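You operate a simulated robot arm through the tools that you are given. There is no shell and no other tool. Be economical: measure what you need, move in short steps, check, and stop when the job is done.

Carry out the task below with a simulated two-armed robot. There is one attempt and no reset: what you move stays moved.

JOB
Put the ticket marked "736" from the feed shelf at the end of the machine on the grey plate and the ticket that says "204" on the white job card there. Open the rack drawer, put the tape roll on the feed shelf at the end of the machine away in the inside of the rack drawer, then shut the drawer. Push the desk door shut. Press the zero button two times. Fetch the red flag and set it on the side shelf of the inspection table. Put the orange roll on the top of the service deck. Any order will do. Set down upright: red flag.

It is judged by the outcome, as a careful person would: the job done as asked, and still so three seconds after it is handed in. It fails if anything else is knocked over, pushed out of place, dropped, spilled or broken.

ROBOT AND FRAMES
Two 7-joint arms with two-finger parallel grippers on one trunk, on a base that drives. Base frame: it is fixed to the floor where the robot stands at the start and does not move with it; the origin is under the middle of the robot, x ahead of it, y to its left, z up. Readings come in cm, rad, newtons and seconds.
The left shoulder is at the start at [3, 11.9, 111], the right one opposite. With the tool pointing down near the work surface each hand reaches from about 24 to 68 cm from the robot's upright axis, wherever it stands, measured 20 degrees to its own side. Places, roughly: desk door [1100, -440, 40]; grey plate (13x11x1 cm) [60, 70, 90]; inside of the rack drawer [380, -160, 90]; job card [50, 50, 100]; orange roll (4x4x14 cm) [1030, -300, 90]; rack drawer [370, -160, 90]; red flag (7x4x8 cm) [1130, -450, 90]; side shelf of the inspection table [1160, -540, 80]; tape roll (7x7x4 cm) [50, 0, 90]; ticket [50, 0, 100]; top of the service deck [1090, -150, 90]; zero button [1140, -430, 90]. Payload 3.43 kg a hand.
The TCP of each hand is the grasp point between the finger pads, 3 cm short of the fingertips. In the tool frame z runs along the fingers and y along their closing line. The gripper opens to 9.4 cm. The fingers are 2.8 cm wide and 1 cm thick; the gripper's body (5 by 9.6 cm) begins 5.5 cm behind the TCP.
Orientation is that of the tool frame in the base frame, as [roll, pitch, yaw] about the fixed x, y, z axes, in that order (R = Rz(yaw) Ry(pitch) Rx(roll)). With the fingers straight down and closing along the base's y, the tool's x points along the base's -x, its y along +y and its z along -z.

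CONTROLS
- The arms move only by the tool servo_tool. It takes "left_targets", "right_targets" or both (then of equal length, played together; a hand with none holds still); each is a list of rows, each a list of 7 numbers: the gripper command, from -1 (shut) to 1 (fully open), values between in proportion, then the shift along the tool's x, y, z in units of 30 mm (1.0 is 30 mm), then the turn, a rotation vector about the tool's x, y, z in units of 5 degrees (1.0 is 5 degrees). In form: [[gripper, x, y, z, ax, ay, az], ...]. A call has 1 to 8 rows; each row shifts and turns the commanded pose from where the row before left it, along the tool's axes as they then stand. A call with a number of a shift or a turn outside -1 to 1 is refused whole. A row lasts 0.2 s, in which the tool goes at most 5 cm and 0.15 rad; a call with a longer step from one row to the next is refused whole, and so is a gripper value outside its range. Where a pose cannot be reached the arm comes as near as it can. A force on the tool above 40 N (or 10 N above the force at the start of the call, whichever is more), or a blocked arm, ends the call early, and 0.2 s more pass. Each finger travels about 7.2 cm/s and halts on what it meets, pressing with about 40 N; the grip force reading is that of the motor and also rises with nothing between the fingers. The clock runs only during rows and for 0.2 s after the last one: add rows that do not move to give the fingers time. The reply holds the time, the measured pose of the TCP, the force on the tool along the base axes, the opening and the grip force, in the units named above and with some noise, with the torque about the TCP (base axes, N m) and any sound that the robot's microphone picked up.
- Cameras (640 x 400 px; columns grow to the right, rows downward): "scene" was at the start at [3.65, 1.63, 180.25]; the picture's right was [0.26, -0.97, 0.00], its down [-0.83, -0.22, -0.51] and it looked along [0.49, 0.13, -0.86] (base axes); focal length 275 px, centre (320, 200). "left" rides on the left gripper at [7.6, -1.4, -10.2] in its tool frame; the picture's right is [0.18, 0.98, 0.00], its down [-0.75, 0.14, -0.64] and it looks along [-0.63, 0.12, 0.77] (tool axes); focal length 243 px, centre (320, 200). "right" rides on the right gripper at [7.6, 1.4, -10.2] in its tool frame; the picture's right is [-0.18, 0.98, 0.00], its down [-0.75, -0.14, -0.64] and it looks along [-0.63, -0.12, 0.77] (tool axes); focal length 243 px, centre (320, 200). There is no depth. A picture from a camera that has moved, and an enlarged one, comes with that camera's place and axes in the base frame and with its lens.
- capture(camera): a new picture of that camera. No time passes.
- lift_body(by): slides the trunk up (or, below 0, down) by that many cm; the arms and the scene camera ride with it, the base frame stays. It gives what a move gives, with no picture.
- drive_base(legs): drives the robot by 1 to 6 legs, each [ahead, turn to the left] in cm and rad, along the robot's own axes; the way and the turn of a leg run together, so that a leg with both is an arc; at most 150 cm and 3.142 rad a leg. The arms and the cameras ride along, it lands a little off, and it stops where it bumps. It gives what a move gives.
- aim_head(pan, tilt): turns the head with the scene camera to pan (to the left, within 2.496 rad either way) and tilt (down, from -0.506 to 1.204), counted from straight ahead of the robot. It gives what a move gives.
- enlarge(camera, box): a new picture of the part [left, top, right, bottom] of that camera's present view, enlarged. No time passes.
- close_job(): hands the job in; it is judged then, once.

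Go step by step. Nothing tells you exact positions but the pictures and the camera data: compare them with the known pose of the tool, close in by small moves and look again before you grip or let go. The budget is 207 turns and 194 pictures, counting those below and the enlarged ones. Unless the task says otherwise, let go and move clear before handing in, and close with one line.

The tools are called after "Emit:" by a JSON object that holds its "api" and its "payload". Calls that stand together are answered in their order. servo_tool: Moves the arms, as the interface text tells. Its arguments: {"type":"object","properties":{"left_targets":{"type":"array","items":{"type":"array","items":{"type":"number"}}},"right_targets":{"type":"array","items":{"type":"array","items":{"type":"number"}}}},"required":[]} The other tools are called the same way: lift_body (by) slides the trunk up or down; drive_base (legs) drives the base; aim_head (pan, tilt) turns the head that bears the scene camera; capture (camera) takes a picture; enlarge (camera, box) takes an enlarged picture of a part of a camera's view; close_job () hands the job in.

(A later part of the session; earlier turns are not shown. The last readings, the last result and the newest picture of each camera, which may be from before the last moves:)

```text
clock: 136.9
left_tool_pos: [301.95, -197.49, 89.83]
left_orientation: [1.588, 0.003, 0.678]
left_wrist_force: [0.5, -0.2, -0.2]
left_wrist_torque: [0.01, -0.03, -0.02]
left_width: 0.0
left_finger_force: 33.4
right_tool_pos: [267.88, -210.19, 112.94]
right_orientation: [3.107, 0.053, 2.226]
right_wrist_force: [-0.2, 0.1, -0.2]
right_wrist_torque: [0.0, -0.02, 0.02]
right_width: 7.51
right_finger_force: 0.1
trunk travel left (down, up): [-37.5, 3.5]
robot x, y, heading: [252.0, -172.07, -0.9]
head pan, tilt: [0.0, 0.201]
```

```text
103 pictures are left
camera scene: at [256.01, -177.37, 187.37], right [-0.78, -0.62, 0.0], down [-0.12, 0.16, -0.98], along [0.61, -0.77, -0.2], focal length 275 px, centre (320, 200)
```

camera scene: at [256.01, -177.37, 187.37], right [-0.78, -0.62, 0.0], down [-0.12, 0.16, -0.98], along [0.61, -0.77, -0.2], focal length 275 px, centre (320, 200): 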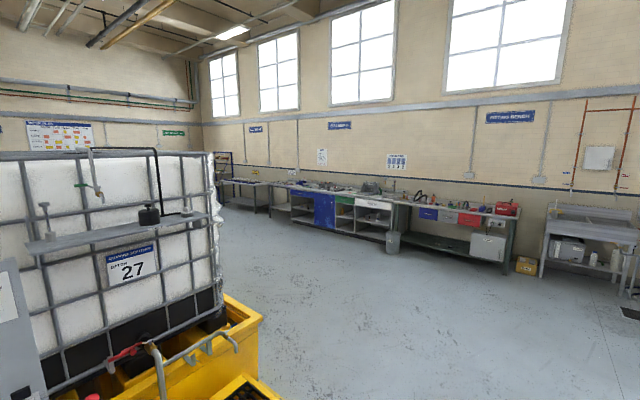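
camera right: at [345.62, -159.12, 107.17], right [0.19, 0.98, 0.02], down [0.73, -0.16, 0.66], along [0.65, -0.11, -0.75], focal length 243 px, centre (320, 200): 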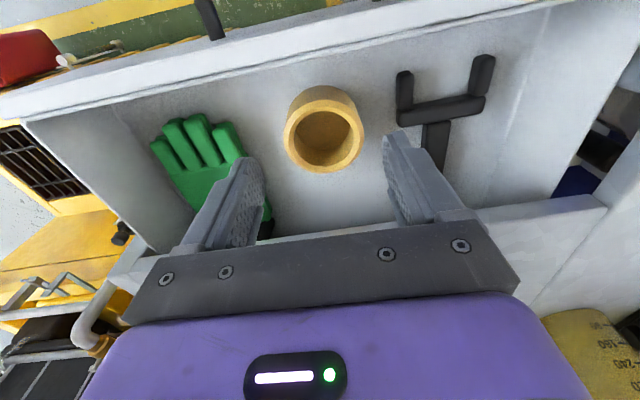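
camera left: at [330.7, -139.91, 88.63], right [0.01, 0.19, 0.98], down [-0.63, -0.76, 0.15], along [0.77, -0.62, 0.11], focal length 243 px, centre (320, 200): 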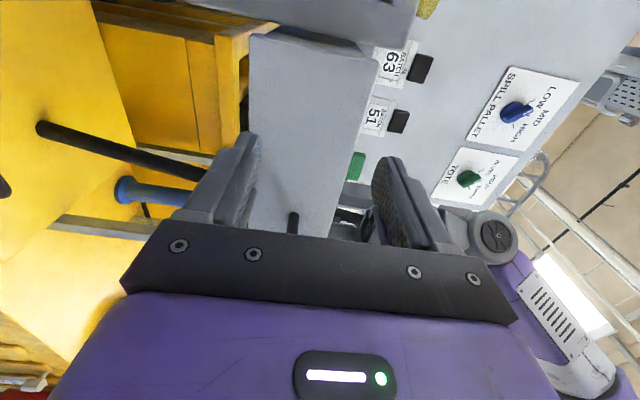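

Emit:
{"api": "drive_base", "payload": {"legs": [[0, -0.4], [150, 0], [0, 0.95], [150, 0], [0, 0.35], [150, 0]]}}

Emit:
{"api": "capture", "payload": {"camera": "scene"}}

```text
clock: 163.1
left_tool_pos: [635.29, -339.49, 89.82]
left_orientation: [1.589, 0.001, 1.591]
left_wrist_force: [-0.6, 0.6, -0.2]
left_wrist_torque: [-0.03, -0.04, -0.01]
left_width: 0.0
left_finger_force: 32.8
right_tool_pos: [624.42, -374.35, 112.92]
right_orientation: [3.104, 0.053, 3.135]
right_wrist_force: [-0.2, 0.3, 0.1]
right_wrist_torque: [-0.01, 0.0, -0.02]
right_width: 7.5
right_finger_force: 0.1
trunk travel left (down, up): [-37.5, 3.5]
robot x, y, heading: [584.78, -363.71, 0.011]
head pan, tilt: [0.0, 0.201]
```

```text
102 pictures are left
camera scene: at [591.18, -363.69, 187.38], right [0.01, -1.0, 0.0], down [-0.2, 0.0, -0.98], along [0.98, 0.01, -0.2], focal length 275 px, centre (320, 200)
```

scene: 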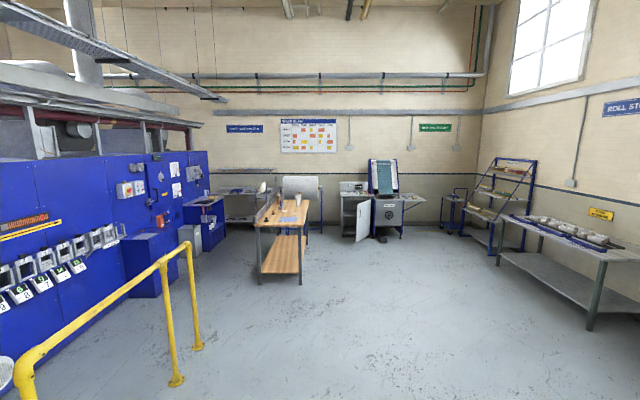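

I see the wooden bench (orange roll likely there), an open desk door behind it and more benches. Zooming in.

Emit:
{"api": "enlarge", "payload": {"camera": "scene", "box": [190, 150, 330, 290]}}

Emit:
{"api": "enlarge", "payload": {"camera": "scene", "box": [320, 140, 560, 290]}}

```text
2.86 times, centred on (260, 220) of scene
camera zoom: at [591.18, -363.69, 187.38], right [0.01, -1.0, 0.0], down [-0.2, 0.0, -0.98], along [0.98, 0.01, -0.2], focal length 787 px, centre (491, 143)
```

zoom: 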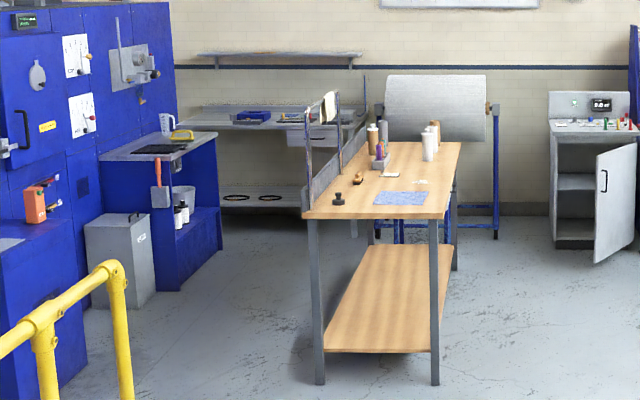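

```text
2.67 times, centred on (440, 215) of scene
camera zoom: at [591.18, -363.69, 187.38], right [0.01, -1.0, 0.0], down [-0.2, 0.0, -0.98], along [0.98, 0.01, -0.2], focal length 734 px, centre (0, 160)
```

zoom: 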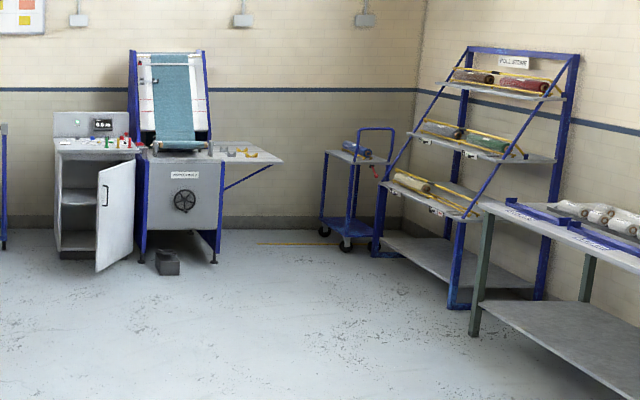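

The layout is clear: wooden bench (x 914–1070, y -281 to -340), the desk with the open door near (1100,-440), and the inspection table beyond. I'll drive closer for better measurements.

Emit:
{"api": "drive_base", "payload": {"legs": [[150, -0.011], [130, 0]]}}

Emit:
{"api": "aim_head", "payload": {"pan": 0.3, "tilt": 0.35}}

Emit:
{"api": "capture", "payload": {"camera": "scene"}}

Emit:
{"api": "enlarge", "payload": {"camera": "scene", "box": [180, 100, 400, 250]}}

```text
clock: 176.5
left_tool_pos: [911.9, -338.09, 89.74]
left_orientation: [1.589, 0.001, 1.579]
left_wrist_force: [0.0, 0.1, 0.3]
left_wrist_torque: [-0.02, 0.02, 0.01]
left_width: 0.0
left_finger_force: 33.0
right_tool_pos: [900.91, -372.79, 112.94]
right_orientation: [3.107, 0.053, 3.129]
right_wrist_force: [0.1, 0.5, -0.1]
right_wrist_torque: [-0.04, -0.01, 0.01]
right_width: 7.51
right_finger_force: 0.1
trunk travel left (down, up): [-37.5, 3.5]
robot x, y, heading: [861.12, -361.84, 0.002]
head pan, tilt: [0.0, 0.201]
```

```text
clock: 177.3
left_tool_pos: [912.0, -338.07, 89.8]
left_orientation: [1.588, 0.001, 1.58]
left_wrist_force: [-0.6, -0.3, -0.2]
left_wrist_torque: [0.0, 0.05, -0.01]
left_width: 0.0
left_finger_force: 32.9
right_tool_pos: [900.68, -372.68, 112.92]
right_orientation: [3.108, 0.052, 3.128]
right_wrist_force: [-0.1, -0.4, 0.6]
right_wrist_torque: [0.02, -0.02, -0.03]
right_width: 7.51
right_finger_force: 0.0
trunk travel left (down, up): [-37.5, 3.5]
robot x, y, heading: [861.38, -361.32, 0.003]
head pan, tilt: [0.3, 0.351]
```

```text
99 pictures are left
camera scene: at [867.18, -359.05, 185.98], right [0.3, -0.95, 0.0], down [-0.33, -0.1, -0.94], along [0.9, 0.28, -0.34], focal length 275 px, centre (320, 200)
```

scene: 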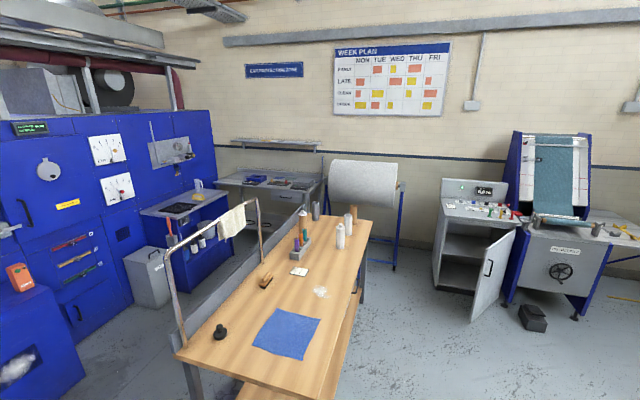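

```text
2.67 times, centred on (290, 175) of scene
camera zoom: at [867.18, -359.05, 185.98], right [0.3, -0.95, 0.0], down [-0.33, -0.1, -0.94], along [0.9, 0.28, -0.34], focal length 734 px, centre (400, 267)
```

zoom: 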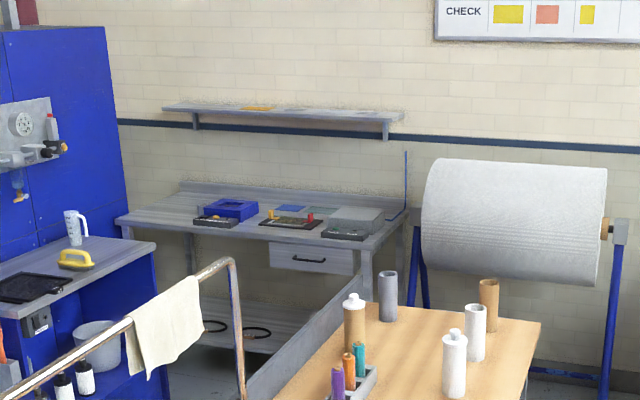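

The orange roll stands in a small holder at about (1029,-295), between purple and teal ones roughly 8 cm apart, and the service deck counter is across the aisle at y≈-175. I'll raise the left hand and fold it back to fingers-down before entering the aisle.

Emit:
{"api": "servo_tool", "payload": {"left_targets": [[-1, 0, 1, 0, 0, 0, 0], [-1, 0, 1, 0, 0, 0, 0], [-1, 0, 1, 0, 0, 0, 0], [-1, 0, 1, 0, 0, 0, 0], [-1, 0, 1, 0, 0, 0, 0], [-1, 0, 1, 0, 0, 0, 0], [-1, 0, 1, 0, 0, 0, 0], [-1, 0, 0.6, 0, 0, 0, 0]]}}

Emit:
{"api": "servo_tool", "payload": {"left_targets": [[-1, 0, 0, 0, 0.98, 0.98, -0.98], [-1, 0, 0, 0, 0.98, 0.98, -0.98], [-1, 0, 0, 0, 0.98, 0.98, -0.98], [-1, 0, 0, 0, 0.98, 0.98, -0.98], [-1, 0, 0, 0, 0.98, 0.98, -0.98], [-1, 0, 0, 0, 0.98, 0.98, -0.98], [-1, 0, 0, 0, 0.98, 0.98, -0.98]]}}

Emit:
{"api": "servo_tool", "payload": {"left_targets": [[-1, 0, 0, 0, 0.98, 0.98, -0.98], [-1, 0, 0, 0, 0.98, 0.98, -0.98], [-1, 0, 0, 0, 0.98, 0.98, -0.98], [-1, 0, 0, 0, 0.98, 0.98, -0.98], [-1, 0, 0, 0, 0.98, 0.98, -0.98], [-1, 0, 0, 0, 0.98, 0.98, -0.98], [-1, 0, 0, 0, 0.98, 0.98, -0.98]]}}

Emit:
{"api": "servo_tool", "payload": {"left_targets": [[-1, 0.9, 0, 0, 0, 0, 0], [-1, 0.9, 0, 0, 0, 0, 0], [-1, 0.9, 0, 0, 0, 0, 0], [-1, 0.9, 0, 0, 0, 0, 0]], "right_targets": [[0.3, 0.4, 0, -0.3, 0, 0, 0], [0.3, 0.4, 0, -0.3, 0, 0, 0], [0.3, 0.4, 0, -0.3, 0, 0, 0], [0.3, 0.4, 0, -0.3, 0, 0, 0]]}}

```text
clock: 179.1
left_tool_pos: [912.1, -338.2, 112.74]
left_orientation: [1.587, 0.001, 1.58]
left_wrist_force: [0.0, 0.2, -0.6]
left_wrist_torque: [0.0, 0.03, -0.03]
left_width: 0.01
left_finger_force: 33.7
right_tool_pos: [900.62, -372.81, 112.91]
right_orientation: [3.106, 0.051, 3.127]
right_wrist_force: [0.1, 0.1, 0.6]
right_wrist_torque: [0.0, 0.0, 0.0]
right_width: 7.52
right_finger_force: 0.1
trunk travel left (down, up): [-37.5, 3.5]
robot x, y, heading: [861.2, -361.52, 0.003]
head pan, tilt: [0.3, 0.351]
```

```text
clock: 180.7
left_tool_pos: [912.37, -338.04, 112.49]
left_orientation: [2.366, 0.328, 2.363]
left_wrist_force: [-0.3, 0.1, -0.3]
left_wrist_torque: [0.0, 0.02, -0.02]
left_width: 0.0
left_finger_force: 32.9
right_tool_pos: [900.7, -372.73, 112.92]
right_orientation: [3.106, 0.052, 3.127]
right_wrist_force: [-0.3, 0.6, -0.1]
right_wrist_torque: [0.0, 0.0, -0.01]
right_width: 7.52
right_finger_force: 0.1
trunk travel left (down, up): [-37.5, 3.5]
robot x, y, heading: [861.09, -361.76, 0.003]
head pan, tilt: [0.3, 0.351]
```

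```text
clock: 182.3
left_tool_pos: [912.3, -338.06, 112.6]
left_orientation: [3.134, -0.011, 3.14]
left_wrist_force: [0.2, 0.6, 0.4]
left_wrist_torque: [-0.02, -0.03, 0.0]
left_width: 0.0
left_finger_force: 32.7
right_tool_pos: [900.77, -372.72, 112.91]
right_orientation: [3.108, 0.052, 3.128]
right_wrist_force: [0.2, 1.0, -0.4]
right_wrist_torque: [-0.03, -0.01, 0.01]
right_width: 7.51
right_finger_force: 0.1
trunk travel left (down, up): [-37.5, 3.5]
robot x, y, heading: [861.65, -361.88, 0.003]
head pan, tilt: [0.3, 0.351]
```

```text
clock: 183.3
left_tool_pos: [901.67, -337.87, 112.72]
left_orientation: [3.131, -0.006, 3.138]
left_wrist_force: [0.3, 0.2, 0.7]
left_wrist_torque: [-0.02, -0.04, -0.02]
left_width: 0.01
left_finger_force: 33.1
right_tool_pos: [895.57, -372.72, 116.39]
right_orientation: [3.107, 0.055, 3.128]
right_wrist_force: [0.0, 0.5, -0.5]
right_wrist_torque: [-0.01, 0.01, -0.01]
right_width: 6.1
right_finger_force: 0.1
trunk travel left (down, up): [-37.5, 3.5]
robot x, y, heading: [860.9, -361.77, 0.005]
head pan, tilt: [0.3, 0.351]
```

I'll drive around the bench's near end into the aisle, and turn to face the bench at x≈1025.

Emit:
{"api": "drive_base", "payload": {"legs": [[0, 1.44], [136, 0], [0, -1.445], [147, 0]]}}

Emit:
{"api": "aim_head", "payload": {"pan": -0.5, "tilt": 0.6}}

Emit:
{"api": "capture", "payload": {"camera": "scene"}}

Emit:
{"api": "aim_head", "payload": {"pan": 0.6, "tilt": 0.6}}

Emit:
{"api": "capture", "payload": {"camera": "scene"}}

```text
clock: 204.2
left_tool_pos: [1057.31, -193.14, 112.68]
left_orientation: [3.13, -0.007, -3.112]
left_wrist_force: [-0.5, 0.9, 0.1]
left_wrist_torque: [0.0, 0.01, 0.0]
left_width: 0.0
left_finger_force: 33.1
right_tool_pos: [1052.6, -228.12, 116.2]
right_orientation: [3.106, 0.052, -3.124]
right_wrist_force: [-0.4, -0.4, 0.3]
right_wrist_torque: [-0.03, -0.01, -0.04]
right_width: 6.09
right_finger_force: 0.1
trunk travel left (down, up): [-37.5, 3.5]
robot x, y, heading: [1017.12, -218.48, 0.034]
head pan, tilt: [0.3, 0.351]
```

```text
clock: 205.3
left_tool_pos: [1057.43, -193.09, 112.65]
left_orientation: [3.131, -0.007, -3.112]
left_wrist_force: [-0.3, 0.5, 0.7]
left_wrist_torque: [0.0, 0.02, 0.0]
left_width: 0.0
left_finger_force: 33.0
right_tool_pos: [1052.47, -228.17, 116.16]
right_orientation: [3.106, 0.051, -3.126]
right_wrist_force: [1.3, -0.5, -0.9]
right_wrist_torque: [0.02, 0.02, -0.01]
right_width: 6.1
right_finger_force: 0.0
trunk travel left (down, up): [-37.5, 3.5]
robot x, y, heading: [1017.43, -218.02, 0.036]
head pan, tilt: [-0.499, 0.6]
```

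```text
97 pictures are left
camera scene: at [1022.64, -222.33, 183.7], right [-0.45, -0.89, 0.0], down [-0.51, 0.25, -0.83], along [0.74, -0.37, -0.56], focal length 275 px, centre (320, 200)
```

scene: 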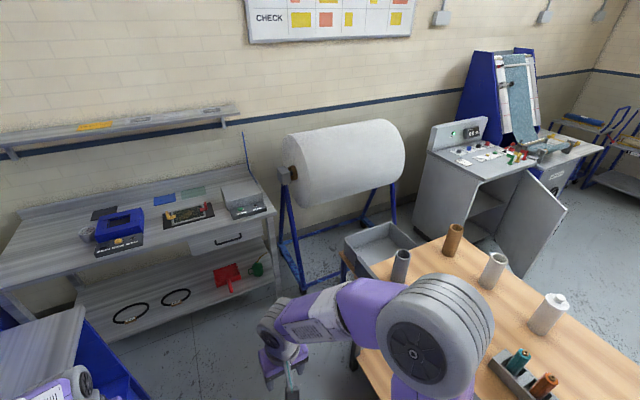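

```text
clock: 206.6
left_tool_pos: [1057.31, -193.12, 112.63]
left_orientation: [3.13, -0.008, -3.113]
left_wrist_force: [-0.5, 0.0, -0.4]
left_wrist_torque: [0.0, 0.02, 0.02]
left_width: 0.01
left_finger_force: 33.5
right_tool_pos: [1052.36, -228.08, 116.19]
right_orientation: [3.107, 0.054, -3.124]
right_wrist_force: [0.4, -0.3, -0.2]
right_wrist_torque: [-0.01, 0.02, -0.01]
right_width: 6.08
right_finger_force: 0.1
trunk travel left (down, up): [-37.5, 3.5]
robot x, y, heading: [1017.23, -218.56, 0.037]
head pan, tilt: [0.6, 0.6]
```

```text
96 pictures are left
camera scene: at [1021.85, -213.14, 183.7], right [0.59, -0.81, 0.0], down [-0.46, -0.33, -0.83], along [0.66, 0.49, -0.56], focal length 275 px, centre (320, 200)
```

scene: 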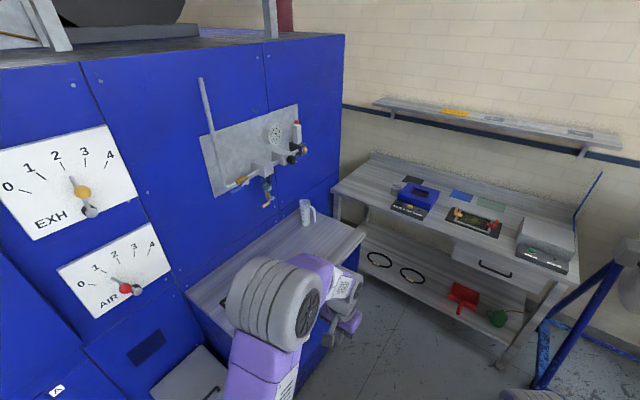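

The deck counter has a free area near (1106,-156). Now I turn to face the bench and move up to it.

Emit:
{"api": "drive_base", "payload": {"legs": [[0, -1.607], [18, 0]]}}

Emit:
{"api": "aim_head", "payload": {"pan": 0.2, "tilt": 0.85}}

Emit:
{"api": "capture", "payload": {"camera": "scene"}}

Emit:
{"api": "capture", "payload": {"camera": "left"}}

```text
clock: 212.0
left_tool_pos: [1041.47, -276.87, 112.61]
left_orientation: [3.131, -0.008, 1.567]
left_wrist_force: [-0.3, 0.0, -0.8]
left_wrist_torque: [0.01, -0.02, 0.01]
left_width: 0.0
left_finger_force: 33.3
right_tool_pos: [1006.46, -270.78, 116.17]
right_orientation: [3.108, 0.053, 1.555]
right_wrist_force: [-0.4, 0.0, 0.5]
right_wrist_torque: [0.0, -0.01, -0.02]
right_width: 6.12
right_finger_force: 0.0
trunk travel left (down, up): [-37.5, 3.5]
robot x, y, heading: [1017.45, -236.45, -1.57]
head pan, tilt: [0.6, 0.6]
```

```text
clock: 212.9
left_tool_pos: [1041.38, -276.73, 112.76]
left_orientation: [3.131, -0.006, 1.567]
left_wrist_force: [0.3, -0.3, 0.2]
left_wrist_torque: [-0.02, -0.02, -0.03]
left_width: 0.0
left_finger_force: 32.9
right_tool_pos: [1006.5, -270.73, 116.2]
right_orientation: [3.106, 0.054, 1.558]
right_wrist_force: [-0.1, 0.3, -0.2]
right_wrist_torque: [-0.04, 0.05, -0.01]
right_width: 6.09
right_finger_force: 0.0
trunk travel left (down, up): [-37.5, 3.5]
robot x, y, heading: [1017.93, -236.13, -1.573]
head pan, tilt: [0.201, 0.85]
```

```text
95 pictures are left
camera scene: at [1019.35, -240.89, 181.62], right [-0.98, -0.2, 0.0], down [-0.15, 0.74, -0.66], along [0.13, -0.65, -0.75], focal length 275 px, centre (320, 200)
```

scene: 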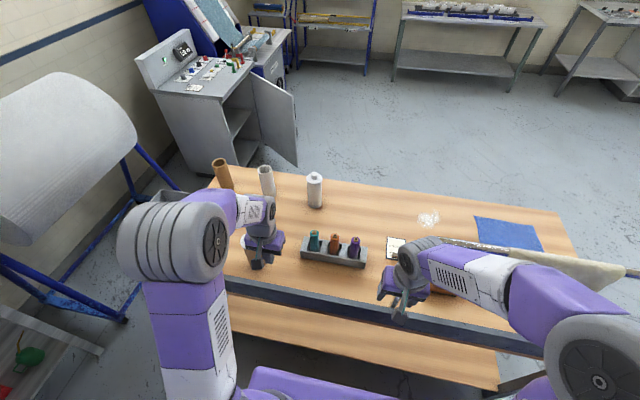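

```text
94 pictures are left
camera left: at [1039.88, -269.19, 122.96], right [0.98, 0.18, 0.01], down [0.13, -0.76, 0.64], along [0.12, -0.63, -0.77], focal length 243 px, centre (320, 200)
```

left: 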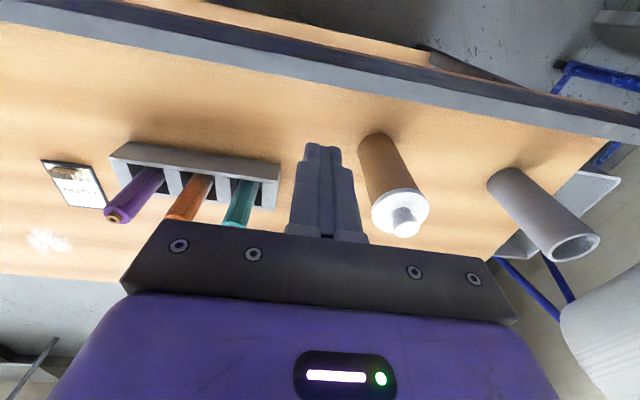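

Emit:
{"api": "enlarge", "payload": {"camera": "scene", "box": [270, 210, 400, 290]}}

Emit:
{"api": "enlarge", "payload": {"camera": "left", "box": [80, 120, 300, 260]}}

```text
4.92 times, centred on (335, 250) of scene
camera zoom: at [1019.35, -240.89, 181.62], right [-0.98, -0.2, 0.0], down [-0.15, 0.74, -0.66], along [0.13, -0.65, -0.75], focal length 1356 px, centre (246, -46)
```

zoom: 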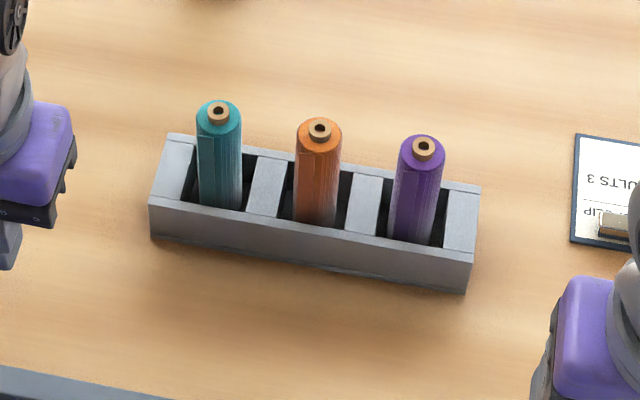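

```text
2.86 times, centred on (190, 190) of left
camera zoom: at [1039.88, -269.19, 122.96], right [0.98, 0.18, 0.01], down [0.13, -0.76, 0.64], along [0.12, -0.63, -0.77], focal length 693 px, centre (691, 229)
```

zoom: 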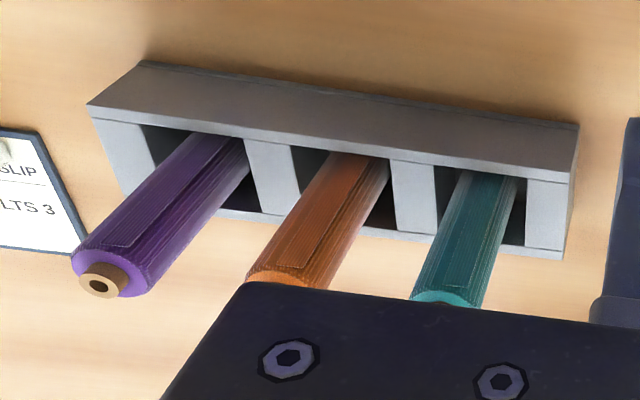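

Rolls are about 3.2 cm thick with 7 cm spacing, so the present closing line works. I'll move the left hand above the orange roll with a 6 cm opening.

Emit:
{"api": "servo_tool", "payload": {"left_targets": [[-1, -0.2, -0.8, -0.2, 0, 0, 0], [0.28, -0.8, -0.75, 0, 0, 0, 0], [0.28, -0.8, -0.75, 0, 0, 0, 0], [0.28, -0.8, -0.75, 0, 0, 0, 0], [0.28, -0.8, -0.75, 0, 0, 0, 0], [0.28, -0.8, -0.75, 0, 0, 0, 0], [0.28, -0.8, -0.75, 0, 0, 0, 0], [0.28, -0.4, 0, 0, 0, 0, 0]]}}

Emit:
{"api": "capture", "payload": {"camera": "left"}}

Emit:
{"api": "capture", "payload": {"camera": "scene"}}

```text
clock: 214.7
left_tool_pos: [1025.45, -293.04, 113.17]
left_orientation: [3.13, -0.007, 1.568]
left_wrist_force: [0.1, 0.2, -0.2]
left_wrist_torque: [0.0, 0.0, 0.0]
left_width: 6.01
left_finger_force: 0.0
right_tool_pos: [1006.58, -270.75, 116.16]
right_orientation: [3.107, 0.051, 1.558]
right_wrist_force: [-0.4, 0.7, -0.1]
right_wrist_torque: [-0.03, -0.02, -0.02]
right_width: 6.09
right_finger_force: 0.3
trunk travel left (down, up): [-37.5, 3.5]
robot x, y, heading: [1017.87, -235.92, -1.574]
head pan, tilt: [0.201, 0.85]
```

```text
91 pictures are left
camera left: at [1023.9, -285.47, 123.31], right [0.98, 0.18, 0.01], down [0.13, -0.76, 0.64], along [0.12, -0.63, -0.77], focal length 243 px, centre (320, 200)
```

left: 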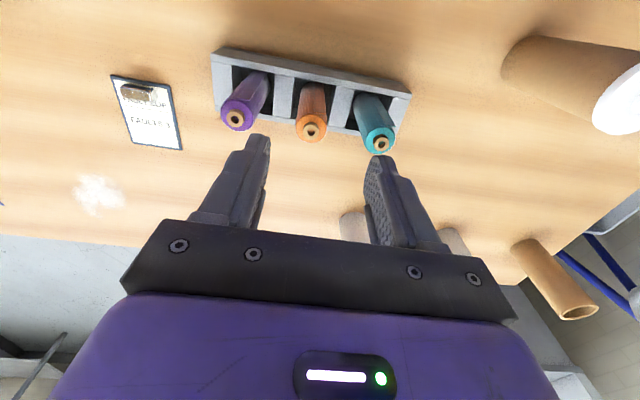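

```text
90 pictures are left
camera scene: at [1019.39, -240.97, 181.61], right [-0.98, -0.2, 0.0], down [-0.15, 0.74, -0.66], along [0.13, -0.65, -0.75], focal length 275 px, centre (320, 200)
```

scene: 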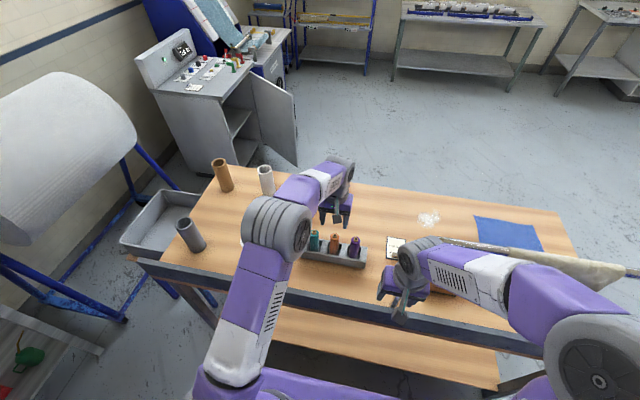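

The orange roll top is at (1024.8,-294.1,103). Fine adjustment, then down around it.

Emit:
{"api": "servo_tool", "payload": {"left_targets": [[0.28, -0.36, -0.2, 0, 0, 0, 0], [0.28, 0, 0, 0.8, 0, 0, 0], [0.28, 0, 0, 0.7, 0, 0, 0]]}}

Emit:
{"api": "capture", "payload": {"camera": "left"}}

```text
clock: 215.5
left_tool_pos: [1025.02, -294.06, 108.46]
left_orientation: [3.129, -0.006, 1.57]
left_wrist_force: [0.3, -0.8, -0.5]
left_wrist_torque: [-0.02, 0.01, 0.0]
left_width: 6.01
left_finger_force: 0.1
right_tool_pos: [1006.41, -270.79, 116.18]
right_orientation: [3.106, 0.051, 1.558]
right_wrist_force: [0.0, 0.6, -0.2]
right_wrist_torque: [0.01, 0.0, -0.01]
right_width: 6.13
right_finger_force: 0.1
trunk travel left (down, up): [-37.5, 3.5]
robot x, y, heading: [1017.79, -236.48, -1.57]
head pan, tilt: [0.201, 0.85]
```

```text
89 pictures are left
camera left: at [1023.44, -286.44, 118.82], right [0.98, 0.18, 0.01], down [0.13, -0.76, 0.64], along [0.12, -0.63, -0.77], focal length 243 px, centre (320, 200)
```

left: 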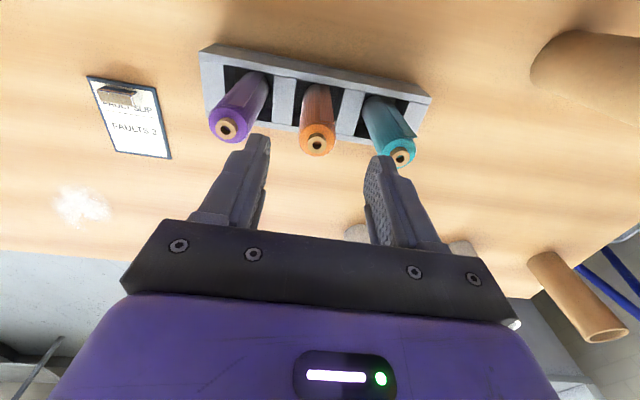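

Emit:
{"api": "servo_tool", "payload": {"left_targets": [[0.28, -0.05, -0.08, 0.6, 0, 0, 0], [0.28, 0, 0, 0.8, 0, 0, 0], [0.28, 0, 0, 0.8, 0, 0, 0], [0.28, 0, 0, 0.6, 0, 0, 0], [-1, 0, 0, 0, 0, 0, 0], [-1, 0, 0, 0, 0, 0, 0], [-1, 0, 0, 0, 0, 0, 0]]}}

Emit:
{"api": "capture", "payload": {"camera": "left"}}

```text
clock: 217.1
left_tool_pos: [1024.64, -294.09, 100.14]
left_orientation: [3.13, -0.006, 1.567]
left_wrist_force: [-1.0, -0.8, -0.1]
left_wrist_torque: [0.0, 0.0, 0.01]
left_width: 3.04
left_finger_force: 39.7
right_tool_pos: [1006.57, -270.66, 116.16]
right_orientation: [3.106, 0.051, 1.558]
right_wrist_force: [0.4, 0.1, -0.1]
right_wrist_torque: [-0.05, 0.04, 0.01]
right_width: 6.1
right_finger_force: 0.0
trunk travel left (down, up): [-37.5, 3.5]
robot x, y, heading: [1017.88, -235.87, -1.569]
head pan, tilt: [0.201, 0.85]
```

```text
88 pictures are left
camera left: at [1023.23, -286.54, 110.37], right [0.98, 0.18, 0.01], down [0.13, -0.76, 0.64], along [0.12, -0.63, -0.77], focal length 243 px, centre (320, 200)
```

left: 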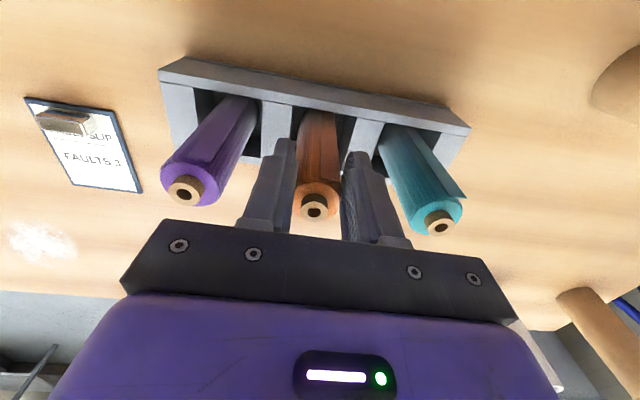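

Gripped. Lifting straight up.

Emit:
{"api": "servo_tool", "payload": {"left_targets": [[-1, 0, 0, -0.3, 0, 0, 0], [-1, 0, 0, -0.7, 0, 0, 0], [-1, 0, 0, -1, 0, 0, 0], [-1, 0, 0, -1, 0, 0, 0], [-1, 0, 0, -1, 0, 0, 0], [-1, 0, 0, -1, 0, 0, 0], [-1, 0, 0, -1, 0, 0, 0]]}}

Emit:
{"api": "capture", "payload": {"camera": "left"}}

Emit:
{"api": "capture", "payload": {"camera": "scene"}}

```text
clock: 218.7
left_tool_pos: [1024.58, -294.16, 118.05]
left_orientation: [3.132, -0.007, 1.567]
left_wrist_force: [-0.1, -0.6, -0.3]
left_wrist_torque: [0.02, 0.03, 0.0]
left_width: 3.07
left_finger_force: 40.1
right_tool_pos: [1006.54, -270.72, 116.22]
right_orientation: [3.106, 0.052, 1.557]
right_wrist_force: [0.8, 0.3, -0.5]
right_wrist_torque: [0.01, -0.02, 0.01]
right_width: 6.11
right_finger_force: 0.0
trunk travel left (down, up): [-37.5, 3.5]
robot x, y, heading: [1017.62, -236.11, -1.571]
head pan, tilt: [0.201, 0.85]
```

```text
87 pictures are left
camera left: at [1023.06, -286.69, 128.26], right [0.98, 0.18, 0.01], down [0.13, -0.76, 0.64], along [0.12, -0.63, -0.77], focal length 243 px, centre (320, 200)
```

left: 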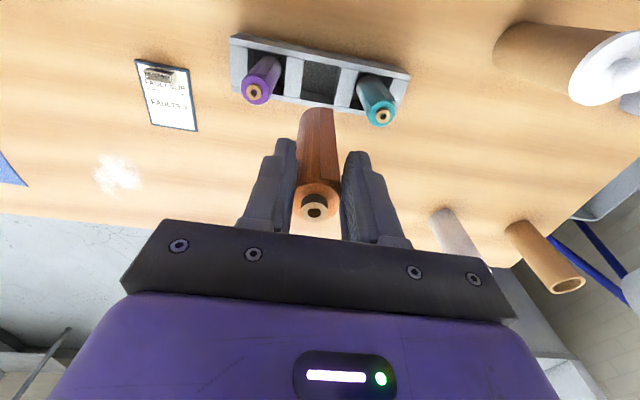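

```text
86 pictures are left
camera scene: at [1019.34, -240.92, 181.61], right [-0.98, -0.2, 0.0], down [-0.15, 0.74, -0.66], along [0.13, -0.65, -0.75], focal length 275 px, centre (320, 200)
```

scene: 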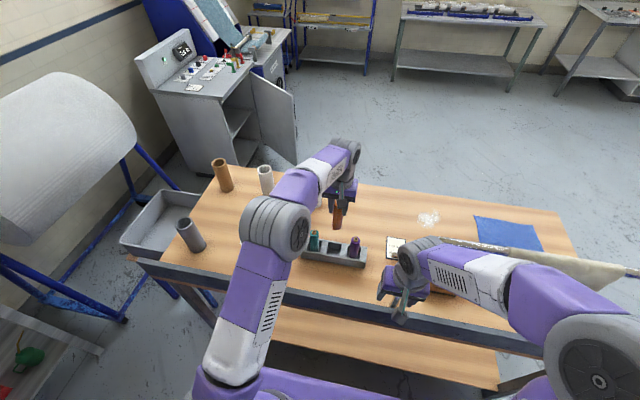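

The orange roll is out cleanly. I'll draw it in, back off, and drive over to the service deck, looking before I place it.

Emit:
{"api": "servo_tool", "payload": {"left_targets": [[-1, 0.5, 0, 0, 0, 0, 0], [-1, 0.9, 0, 0, 0, 0, 0], [-1, 0.9, 0, 0, 0, 0, 0], [-1, 0.9, 0, 0, 0, 0, 0], [-1, 0.9, 0, 0, 0, 0, 0], [-1, 0.5, 0, 0, 0, 0, 0]]}}

Emit:
{"api": "drive_base", "payload": {"legs": [[-18, 0], [0, 1.571], [72, 0], [0, 1.571]]}}

Emit:
{"api": "aim_head", "payload": {"pan": 0.0, "tilt": 0.85}}

Emit:
{"api": "capture", "payload": {"camera": "scene"}}

Emit:
{"api": "capture", "payload": {"camera": "left"}}

```text
clock: 220.1
left_tool_pos: [1024.74, -280.26, 118.2]
left_orientation: [3.131, -0.008, 1.567]
left_wrist_force: [0.3, 0.0, -0.1]
left_wrist_torque: [-0.02, -0.03, 0.01]
left_width: 3.03
left_finger_force: 40.0
right_tool_pos: [1006.48, -270.58, 116.16]
right_orientation: [3.107, 0.053, 1.558]
right_wrist_force: [0.3, 0.0, 0.1]
right_wrist_torque: [-0.01, 0.01, 0.0]
right_width: 6.11
right_finger_force: 0.0
trunk travel left (down, up): [-37.5, 3.5]
robot x, y, heading: [1017.83, -236.14, -1.57]
head pan, tilt: [0.201, 0.85]
```

```text
clock: 232.8
left_tool_pos: [1081.21, -172.74, 118.1]
left_orientation: [3.132, -0.007, -1.555]
left_wrist_force: [0.2, -0.1, -1.4]
left_wrist_torque: [0.03, 0.0, 0.05]
left_width: 2.86
left_finger_force: 39.9
right_tool_pos: [1099.51, -182.09, 116.3]
right_orientation: [3.107, 0.053, -1.566]
right_wrist_force: [0.5, 0.6, -0.5]
right_wrist_torque: [0.03, -0.01, 0.0]
right_width: 6.11
right_finger_force: 0.1
trunk travel left (down, up): [-37.5, 3.5]
robot x, y, heading: [1088.88, -216.87, 1.592]
head pan, tilt: [0.201, 0.85]
```

```text
clock: 233.5
left_tool_pos: [1081.07, -172.71, 118.28]
left_orientation: [3.13, -0.006, -1.554]
left_wrist_force: [0.4, 0.3, -0.5]
left_wrist_torque: [0.0, 0.0, -0.01]
left_width: 2.84
left_finger_force: 39.6
right_tool_pos: [1099.43, -182.03, 116.19]
right_orientation: [3.107, 0.053, -1.565]
right_wrist_force: [0.0, 0.5, 0.2]
right_wrist_torque: [0.0, -0.01, 0.02]
right_width: 6.12
right_finger_force: 0.0
trunk travel left (down, up): [-37.5, 3.5]
robot x, y, heading: [1088.58, -216.91, 1.594]
head pan, tilt: [0.0, 0.85]
```

```text
85 pictures are left
camera scene: at [1089.02, -212.04, 181.61], right [1.0, 0.02, 0.0], down [0.02, -0.75, -0.66], along [-0.01, 0.66, -0.75], focal length 275 px, centre (320, 200)
```

scene: 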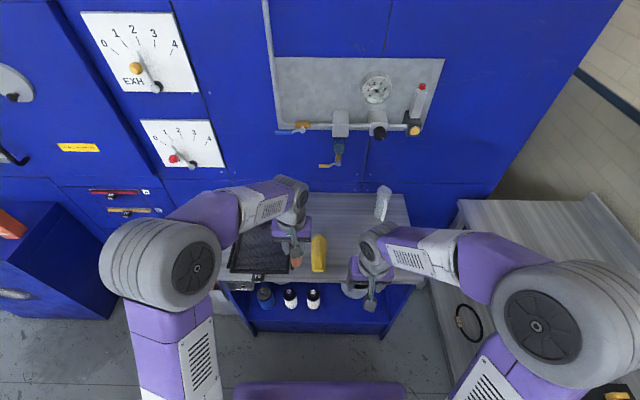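

```text
84 pictures are left
camera left: at [1082.77, -180.27, 128.49], right [-0.98, -0.2, 0.01], down [-0.15, 0.76, 0.64], along [-0.14, 0.62, -0.77], focal length 243 px, centre (320, 200)
```

left: 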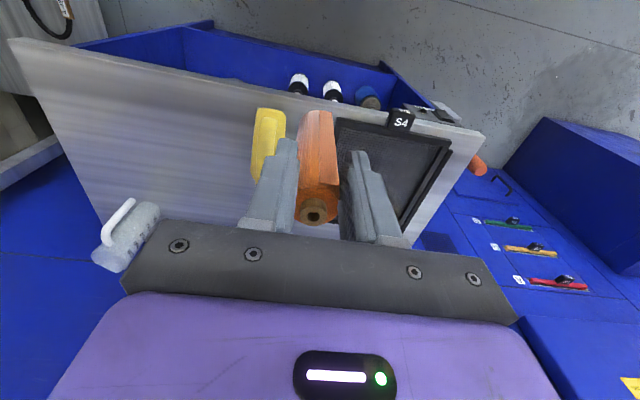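

The free patch right of the yellow scraper is at about (1103,-159). I'll move the right hand aside, then bring the roll over it.

Emit:
{"api": "servo_tool", "payload": {"right_targets": [[0.3, 0, -0.9, 0, 0, 0, 0], [0.3, 0, -0.9, 0, 0, 0, 0], [0.3, 0, -0.9, 0, 0, 0, 0], [0.3, 0, -0.9, 0, 0, 0, 0], [0.3, 0, -0.9, 0, 0, 0, 0]]}}

Emit:
{"api": "servo_tool", "payload": {"left_targets": [[-1, -0.53, -0.88, 0, 0, 0, 0], [-1, -0.53, -0.88, 0, 0, 0, 0], [-1, -0.53, -0.88, 0, 0, 0, 0], [-1, -0.53, -0.88, 0, 0, 0, 0], [-1, -0.53, -0.88, 0, 0, 0, 0], [-1, -0.53, -0.88, 0, 0, 0, 0], [-1, -0.53, -0.88, 0, 0, 0, 0], [-1, -0.53, -0.88, 0, 0, 0, 0]]}}

Emit:
{"api": "capture", "payload": {"camera": "left"}}

Emit:
{"api": "capture", "payload": {"camera": "scene"}}

```text
clock: 234.7
left_tool_pos: [1081.13, -172.73, 118.23]
left_orientation: [3.131, -0.008, -1.555]
left_wrist_force: [-0.3, 1.0, -0.6]
left_wrist_torque: [-0.06, 0.05, -0.01]
left_width: 2.86
left_finger_force: 40.2
right_tool_pos: [1112.87, -182.0, 115.55]
right_orientation: [3.105, 0.051, -1.565]
right_wrist_force: [-0.1, 0.0, 0.6]
right_wrist_torque: [-0.01, 0.01, 0.01]
right_width: 6.12
right_finger_force: 0.0
trunk travel left (down, up): [-37.5, 3.5]
robot x, y, heading: [1088.91, -216.71, 1.595]
head pan, tilt: [0.0, 0.85]
```

```text
clock: 236.5
left_tool_pos: [1100.94, -161.03, 117.54]
left_orientation: [3.132, -0.01, -1.557]
left_wrist_force: [0.4, -0.5, -0.7]
left_wrist_torque: [-0.04, 0.0, -0.02]
left_width: 2.81
left_finger_force: 40.1
left hand out of reach, approached as far as the arm can: row 8
right_tool_pos: [1112.93, -181.91, 115.51]
right_orientation: [3.108, 0.051, -1.566]
right_wrist_force: [-0.4, -0.8, 0.3]
right_wrist_torque: [0.0, 0.04, 0.03]
right_width: 6.1
right_finger_force: 0.1
trunk travel left (down, up): [-37.5, 3.5]
robot x, y, heading: [1089.19, -216.81, 1.594]
head pan, tilt: [0.0, 0.85]
```

```text
83 pictures are left
camera left: at [1102.75, -168.49, 127.9], right [-0.98, -0.2, 0.01], down [-0.15, 0.76, 0.64], along [-0.14, 0.62, -0.77], focal length 243 px, centre (320, 200)
```

left: 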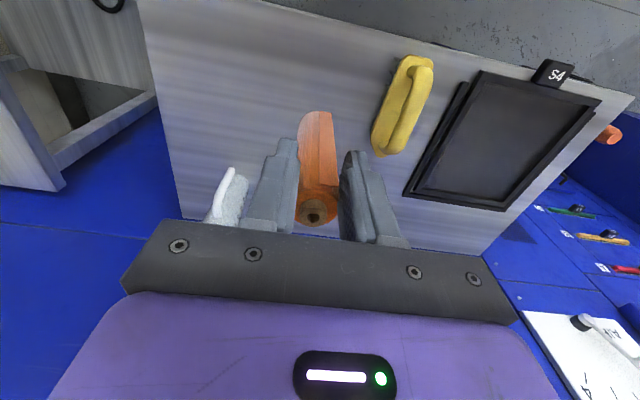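

```text
82 pictures are left
camera scene: at [1089.05, -212.03, 181.61], right [1.0, 0.02, 0.0], down [0.02, -0.75, -0.66], along [-0.01, 0.66, -0.75], focal length 275 px, centre (320, 200)
```

scene: 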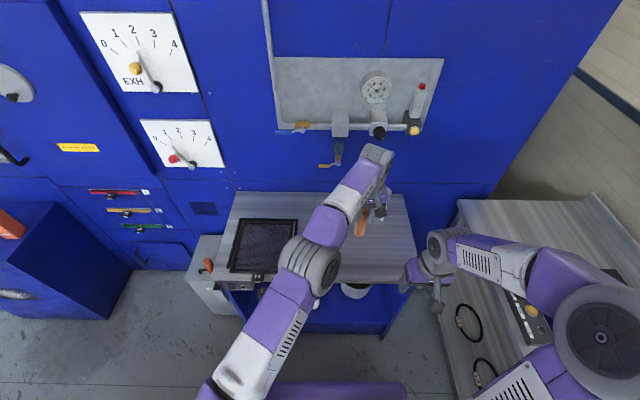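

I'm near the arm's reach limit, so I'll drive 4 cm closer to the deck, then lower the roll.

Emit:
{"api": "drive_base", "payload": {"legs": [[4, 0]]}}

Emit:
{"api": "servo_tool", "payload": {"left_targets": [[-1, 0.3, 0, 0.5, 0, 0, 0], [-1, 0, 0, 0.8, 0, 0, 0], [-1, 0, 0, 0.8, 0, 0, 0], [-1, 0, 0, 0.8, 0, 0, 0], [-1, 0, 0, 0.6, 0, 0, 0], [-1, 0, 0, 0.5, 0, 0, 0]]}}

Emit:
{"api": "capture", "payload": {"camera": "left"}}

Emit:
{"api": "enlarge", "payload": {"camera": "scene", "box": [280, 140, 480, 300]}}

```text
clock: 237.4
left_tool_pos: [1101.09, -157.11, 117.76]
left_orientation: [3.132, -0.008, -1.555]
left_wrist_force: [0.1, -0.7, 0.1]
left_wrist_torque: [-0.04, -0.02, -0.01]
left_width: 2.82
left_finger_force: 39.7
right_tool_pos: [1112.86, -178.04, 115.52]
right_orientation: [3.106, 0.053, -1.567]
right_wrist_force: [0.4, -0.5, 1.4]
right_wrist_torque: [0.0, -0.02, 0.01]
right_width: 6.11
right_finger_force: 0.0
trunk travel left (down, up): [-37.5, 3.5]
robot x, y, heading: [1088.91, -213.24, 1.594]
head pan, tilt: [0.0, 0.85]
```

```text
clock: 238.8
left_tool_pos: [1100.99, -157.96, 105.81]
left_orientation: [3.131, -0.008, -1.557]
left_wrist_force: [0.5, 0.8, 0.7]
left_wrist_torque: [0.01, 0.03, 0.05]
left_width: 0.02
left_finger_force: 33.2
right_tool_pos: [1112.93, -178.09, 115.59]
right_orientation: [3.108, 0.051, -1.567]
right_wrist_force: [0.4, 0.1, -0.5]
right_wrist_torque: [0.03, -0.02, -0.04]
right_width: 6.08
right_finger_force: 0.0
trunk travel left (down, up): [-37.5, 3.5]
robot x, y, heading: [1088.96, -212.82, 1.592]
head pan, tilt: [0.0, 0.85]
```

```text
81 pictures are left
camera left: at [1102.67, -165.56, 116.04], right [-0.98, -0.2, 0.01], down [-0.15, 0.76, 0.64], along [-0.13, 0.62, -0.77], focal length 243 px, centre (320, 200)
```

left: 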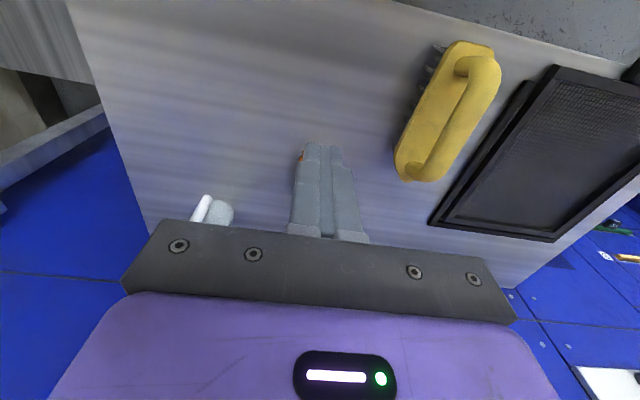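

```text
2.50 times, centred on (380, 220) of scene
camera zoom: at [1088.97, -208.16, 181.61], right [1.0, 0.02, 0.0], down [0.01, -0.75, -0.66], along [-0.01, 0.66, -0.75], focal length 688 px, centre (170, 150)
```

zoom: 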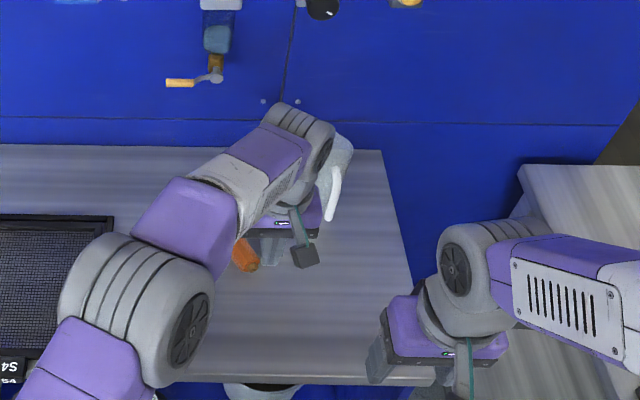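

The roll slipped out just above the deck. I'll raise the hand straight up and see where it lies.

Emit:
{"api": "servo_tool", "payload": {"left_targets": [[-1, 0, 0, -0.8, 0, 0, 0], [-1, 0, 0, -1, 0, 0, 0], [-1, 0, 0, -1, 0, 0, 0], [-1, 0, 0, -1, 0, 0, 0]]}}

Emit:
{"api": "capture", "payload": {"camera": "left"}}

Emit:
{"api": "enlarge", "payload": {"camera": "scene", "box": [280, 140, 480, 300]}}

```text
clock: 239.8
left_tool_pos: [1101.13, -157.99, 117.15]
left_orientation: [3.131, -0.008, -1.556]
left_wrist_force: [-0.2, -0.8, 0.0]
left_wrist_torque: [0.04, 0.0, -0.01]
left_width: 0.0
left_finger_force: 33.2
right_tool_pos: [1112.98, -178.02, 115.61]
right_orientation: [3.107, 0.053, -1.568]
right_wrist_force: [-0.4, -0.4, -0.6]
right_wrist_torque: [0.03, -0.01, -0.03]
right_width: 6.12
right_finger_force: 0.0
trunk travel left (down, up): [-37.5, 3.5]
robot x, y, heading: [1088.77, -212.83, 1.587]
head pan, tilt: [0.0, 0.85]
```

```text
79 pictures are left
camera left: at [1102.76, -165.55, 127.45], right [-0.98, -0.2, 0.01], down [-0.15, 0.76, 0.64], along [-0.14, 0.62, -0.77], focal length 243 px, centre (320, 200)
```

left: 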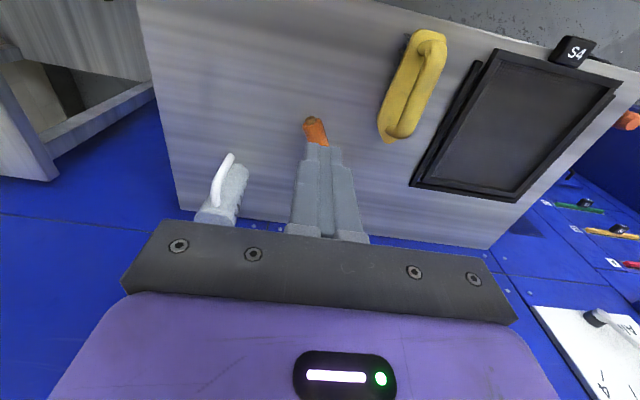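

```text
2.50 times, centred on (380, 220) of scene
camera zoom: at [1088.96, -208.17, 181.61], right [1.0, 0.02, 0.0], down [0.01, -0.75, -0.66], along [-0.01, 0.66, -0.75], focal length 688 px, centre (170, 150)
```

zoom: 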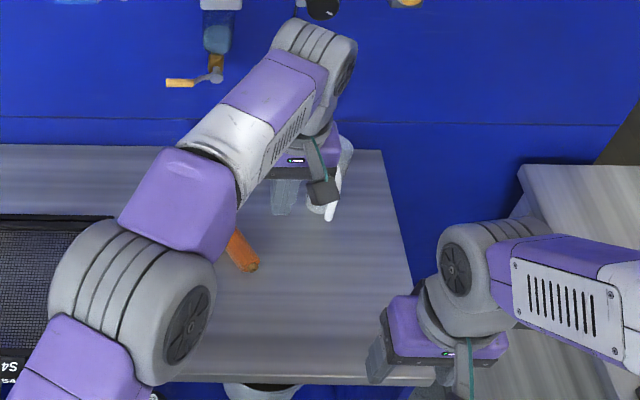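

The roll lies flat on the deck top, which satisfies the job. I'll retract the left hand and check that it's at rest.

Emit:
{"api": "servo_tool", "payload": {"left_targets": [[-1, 0.5, 0.8, 0, 0, 0, 0], [-1, 0.7, 0.9, 0, 0, 0, 0], [-1, 0.7, 0.9, 0, 0, 0, 0], [-1, 0.7, 0.9, 0, 0, 0, 0], [-1, 0.7, 0.9, 0, 0, 0, 0], [-1, 0.7, 0.9, 0, 0, 0, 0], [-1, 0.7, 0.9, 0, 0, 0, 0], [-1, 0, 0.9, 0, 0, 0, 0]]}}

Emit:
{"api": "capture", "payload": {"camera": "scene"}}

```text
clock: 241.6
left_tool_pos: [1079.94, -172.28, 117.16]
left_orientation: [3.133, -0.006, -1.558]
left_wrist_force: [-0.7, 0.5, 0.8]
left_wrist_torque: [0.0, -0.01, -0.02]
left_width: 0.0
left_finger_force: 33.1
right_tool_pos: [1112.78, -178.04, 115.57]
right_orientation: [3.107, 0.051, -1.568]
right_wrist_force: [-0.7, 0.4, 0.8]
right_wrist_torque: [0.0, 0.01, 0.03]
right_width: 6.11
right_finger_force: 0.0
trunk travel left (down, up): [-37.5, 3.5]
robot x, y, heading: [1088.68, -213.16, 1.587]
head pan, tilt: [0.0, 0.85]
```

```text
77 pictures are left
camera scene: at [1088.85, -208.07, 181.61], right [1.0, 0.02, 0.0], down [0.02, -0.75, -0.66], along [-0.01, 0.66, -0.75], focal length 275 px, centre (320, 200)
```

scene: 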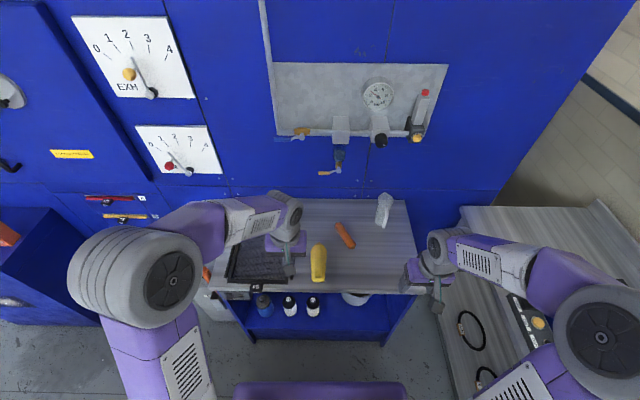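

The roll rests well inside the deck top. Next is the desk: I'll tuck the right hand back in, then reverse out of the aisle and go round the bench.

Emit:
{"api": "servo_tool", "payload": {"right_targets": [[0.3, 0, 0.9, 0, 0, 0, 0], [0.3, 0, 0.9, 0, 0, 0, 0], [0.3, 0.4, 0.9, 0, 0, 0, 0], [0.3, 0.4, 0.9, 0, 0, 0, 0], [0.3, 0.4, 0.7, 0, 0, 0, 0]]}}

Emit:
{"api": "drive_base", "payload": {"legs": [[-6, 0], [0, -1.587], [-150, 0], [-62, 0], [0, -1.571], [150, 0]]}}

Emit:
{"api": "aim_head", "payload": {"pan": 1.2, "tilt": 0.3}}

Emit:
{"api": "capture", "payload": {"camera": "scene"}}

```text
clock: 242.8
left_tool_pos: [1080.05, -172.36, 117.08]
left_orientation: [3.131, -0.006, -1.558]
left_wrist_force: [-0.2, -0.5, -0.3]
left_wrist_torque: [-0.01, 0.02, 0.0]
left_width: 0.01
left_finger_force: 33.8
right_tool_pos: [1099.95, -181.62, 115.65]
right_orientation: [3.106, 0.054, -1.568]
right_wrist_force: [0.2, 0.5, -1.3]
right_wrist_torque: [0.02, 0.01, 0.0]
right_width: 6.11
right_finger_force: 0.1
trunk travel left (down, up): [-37.5, 3.5]
robot x, y, heading: [1089.04, -212.78, 1.584]
head pan, tilt: [0.0, 0.85]
```

```text
clock: 268.2
left_tool_pos: [891.56, -410.09, 117.19]
left_orientation: [3.13, -0.007, 1.587]
left_wrist_force: [0.5, 0.4, 0.6]
left_wrist_torque: [-0.02, 0.0, 0.0]
left_width: 0.0
left_finger_force: 33.1
right_tool_pos: [871.63, -401.0, 115.6]
right_orientation: [3.106, 0.051, 1.578]
right_wrist_force: [-0.3, 0.5, 0.4]
right_wrist_torque: [0.01, 0.02, 0.03]
right_width: 6.12
right_finger_force: 0.2
trunk travel left (down, up): [-37.5, 3.5]
robot x, y, heading: [882.82, -369.44, -1.549]
head pan, tilt: [0.0, 0.85]
```

```text
clock: 269.6
left_tool_pos: [891.72, -409.96, 117.13]
left_orientation: [3.132, -0.006, 1.587]
left_wrist_force: [-0.3, -0.8, 0.4]
left_wrist_torque: [0.0, 0.0, -0.01]
left_width: 0.02
left_finger_force: 33.1
right_tool_pos: [871.63, -401.12, 115.76]
right_orientation: [3.106, 0.053, 1.576]
right_wrist_force: [-0.7, 0.2, 0.4]
right_wrist_torque: [0.01, 0.02, -0.01]
right_width: 6.12
right_finger_force: 0.0
trunk travel left (down, up): [-37.5, 3.5]
robot x, y, heading: [882.69, -369.79, -1.552]
head pan, tilt: [1.201, 0.3]
```

```text
76 pictures are left
camera scene: at [891.57, -370.0, 186.45], right [-0.34, -0.94, 0.0], down [-0.28, 0.1, -0.96], along [0.9, -0.33, -0.3], focal length 275 px, centre (320, 200)
```

scene: 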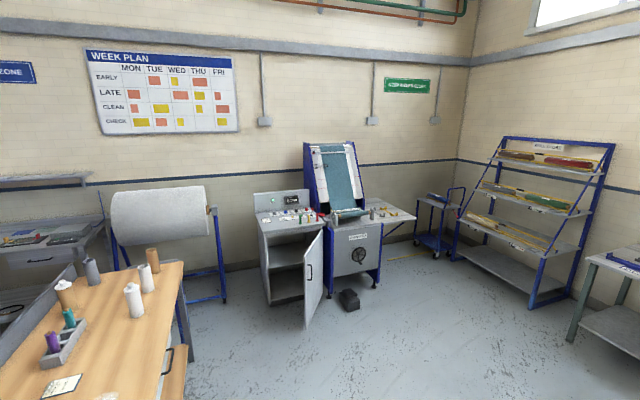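

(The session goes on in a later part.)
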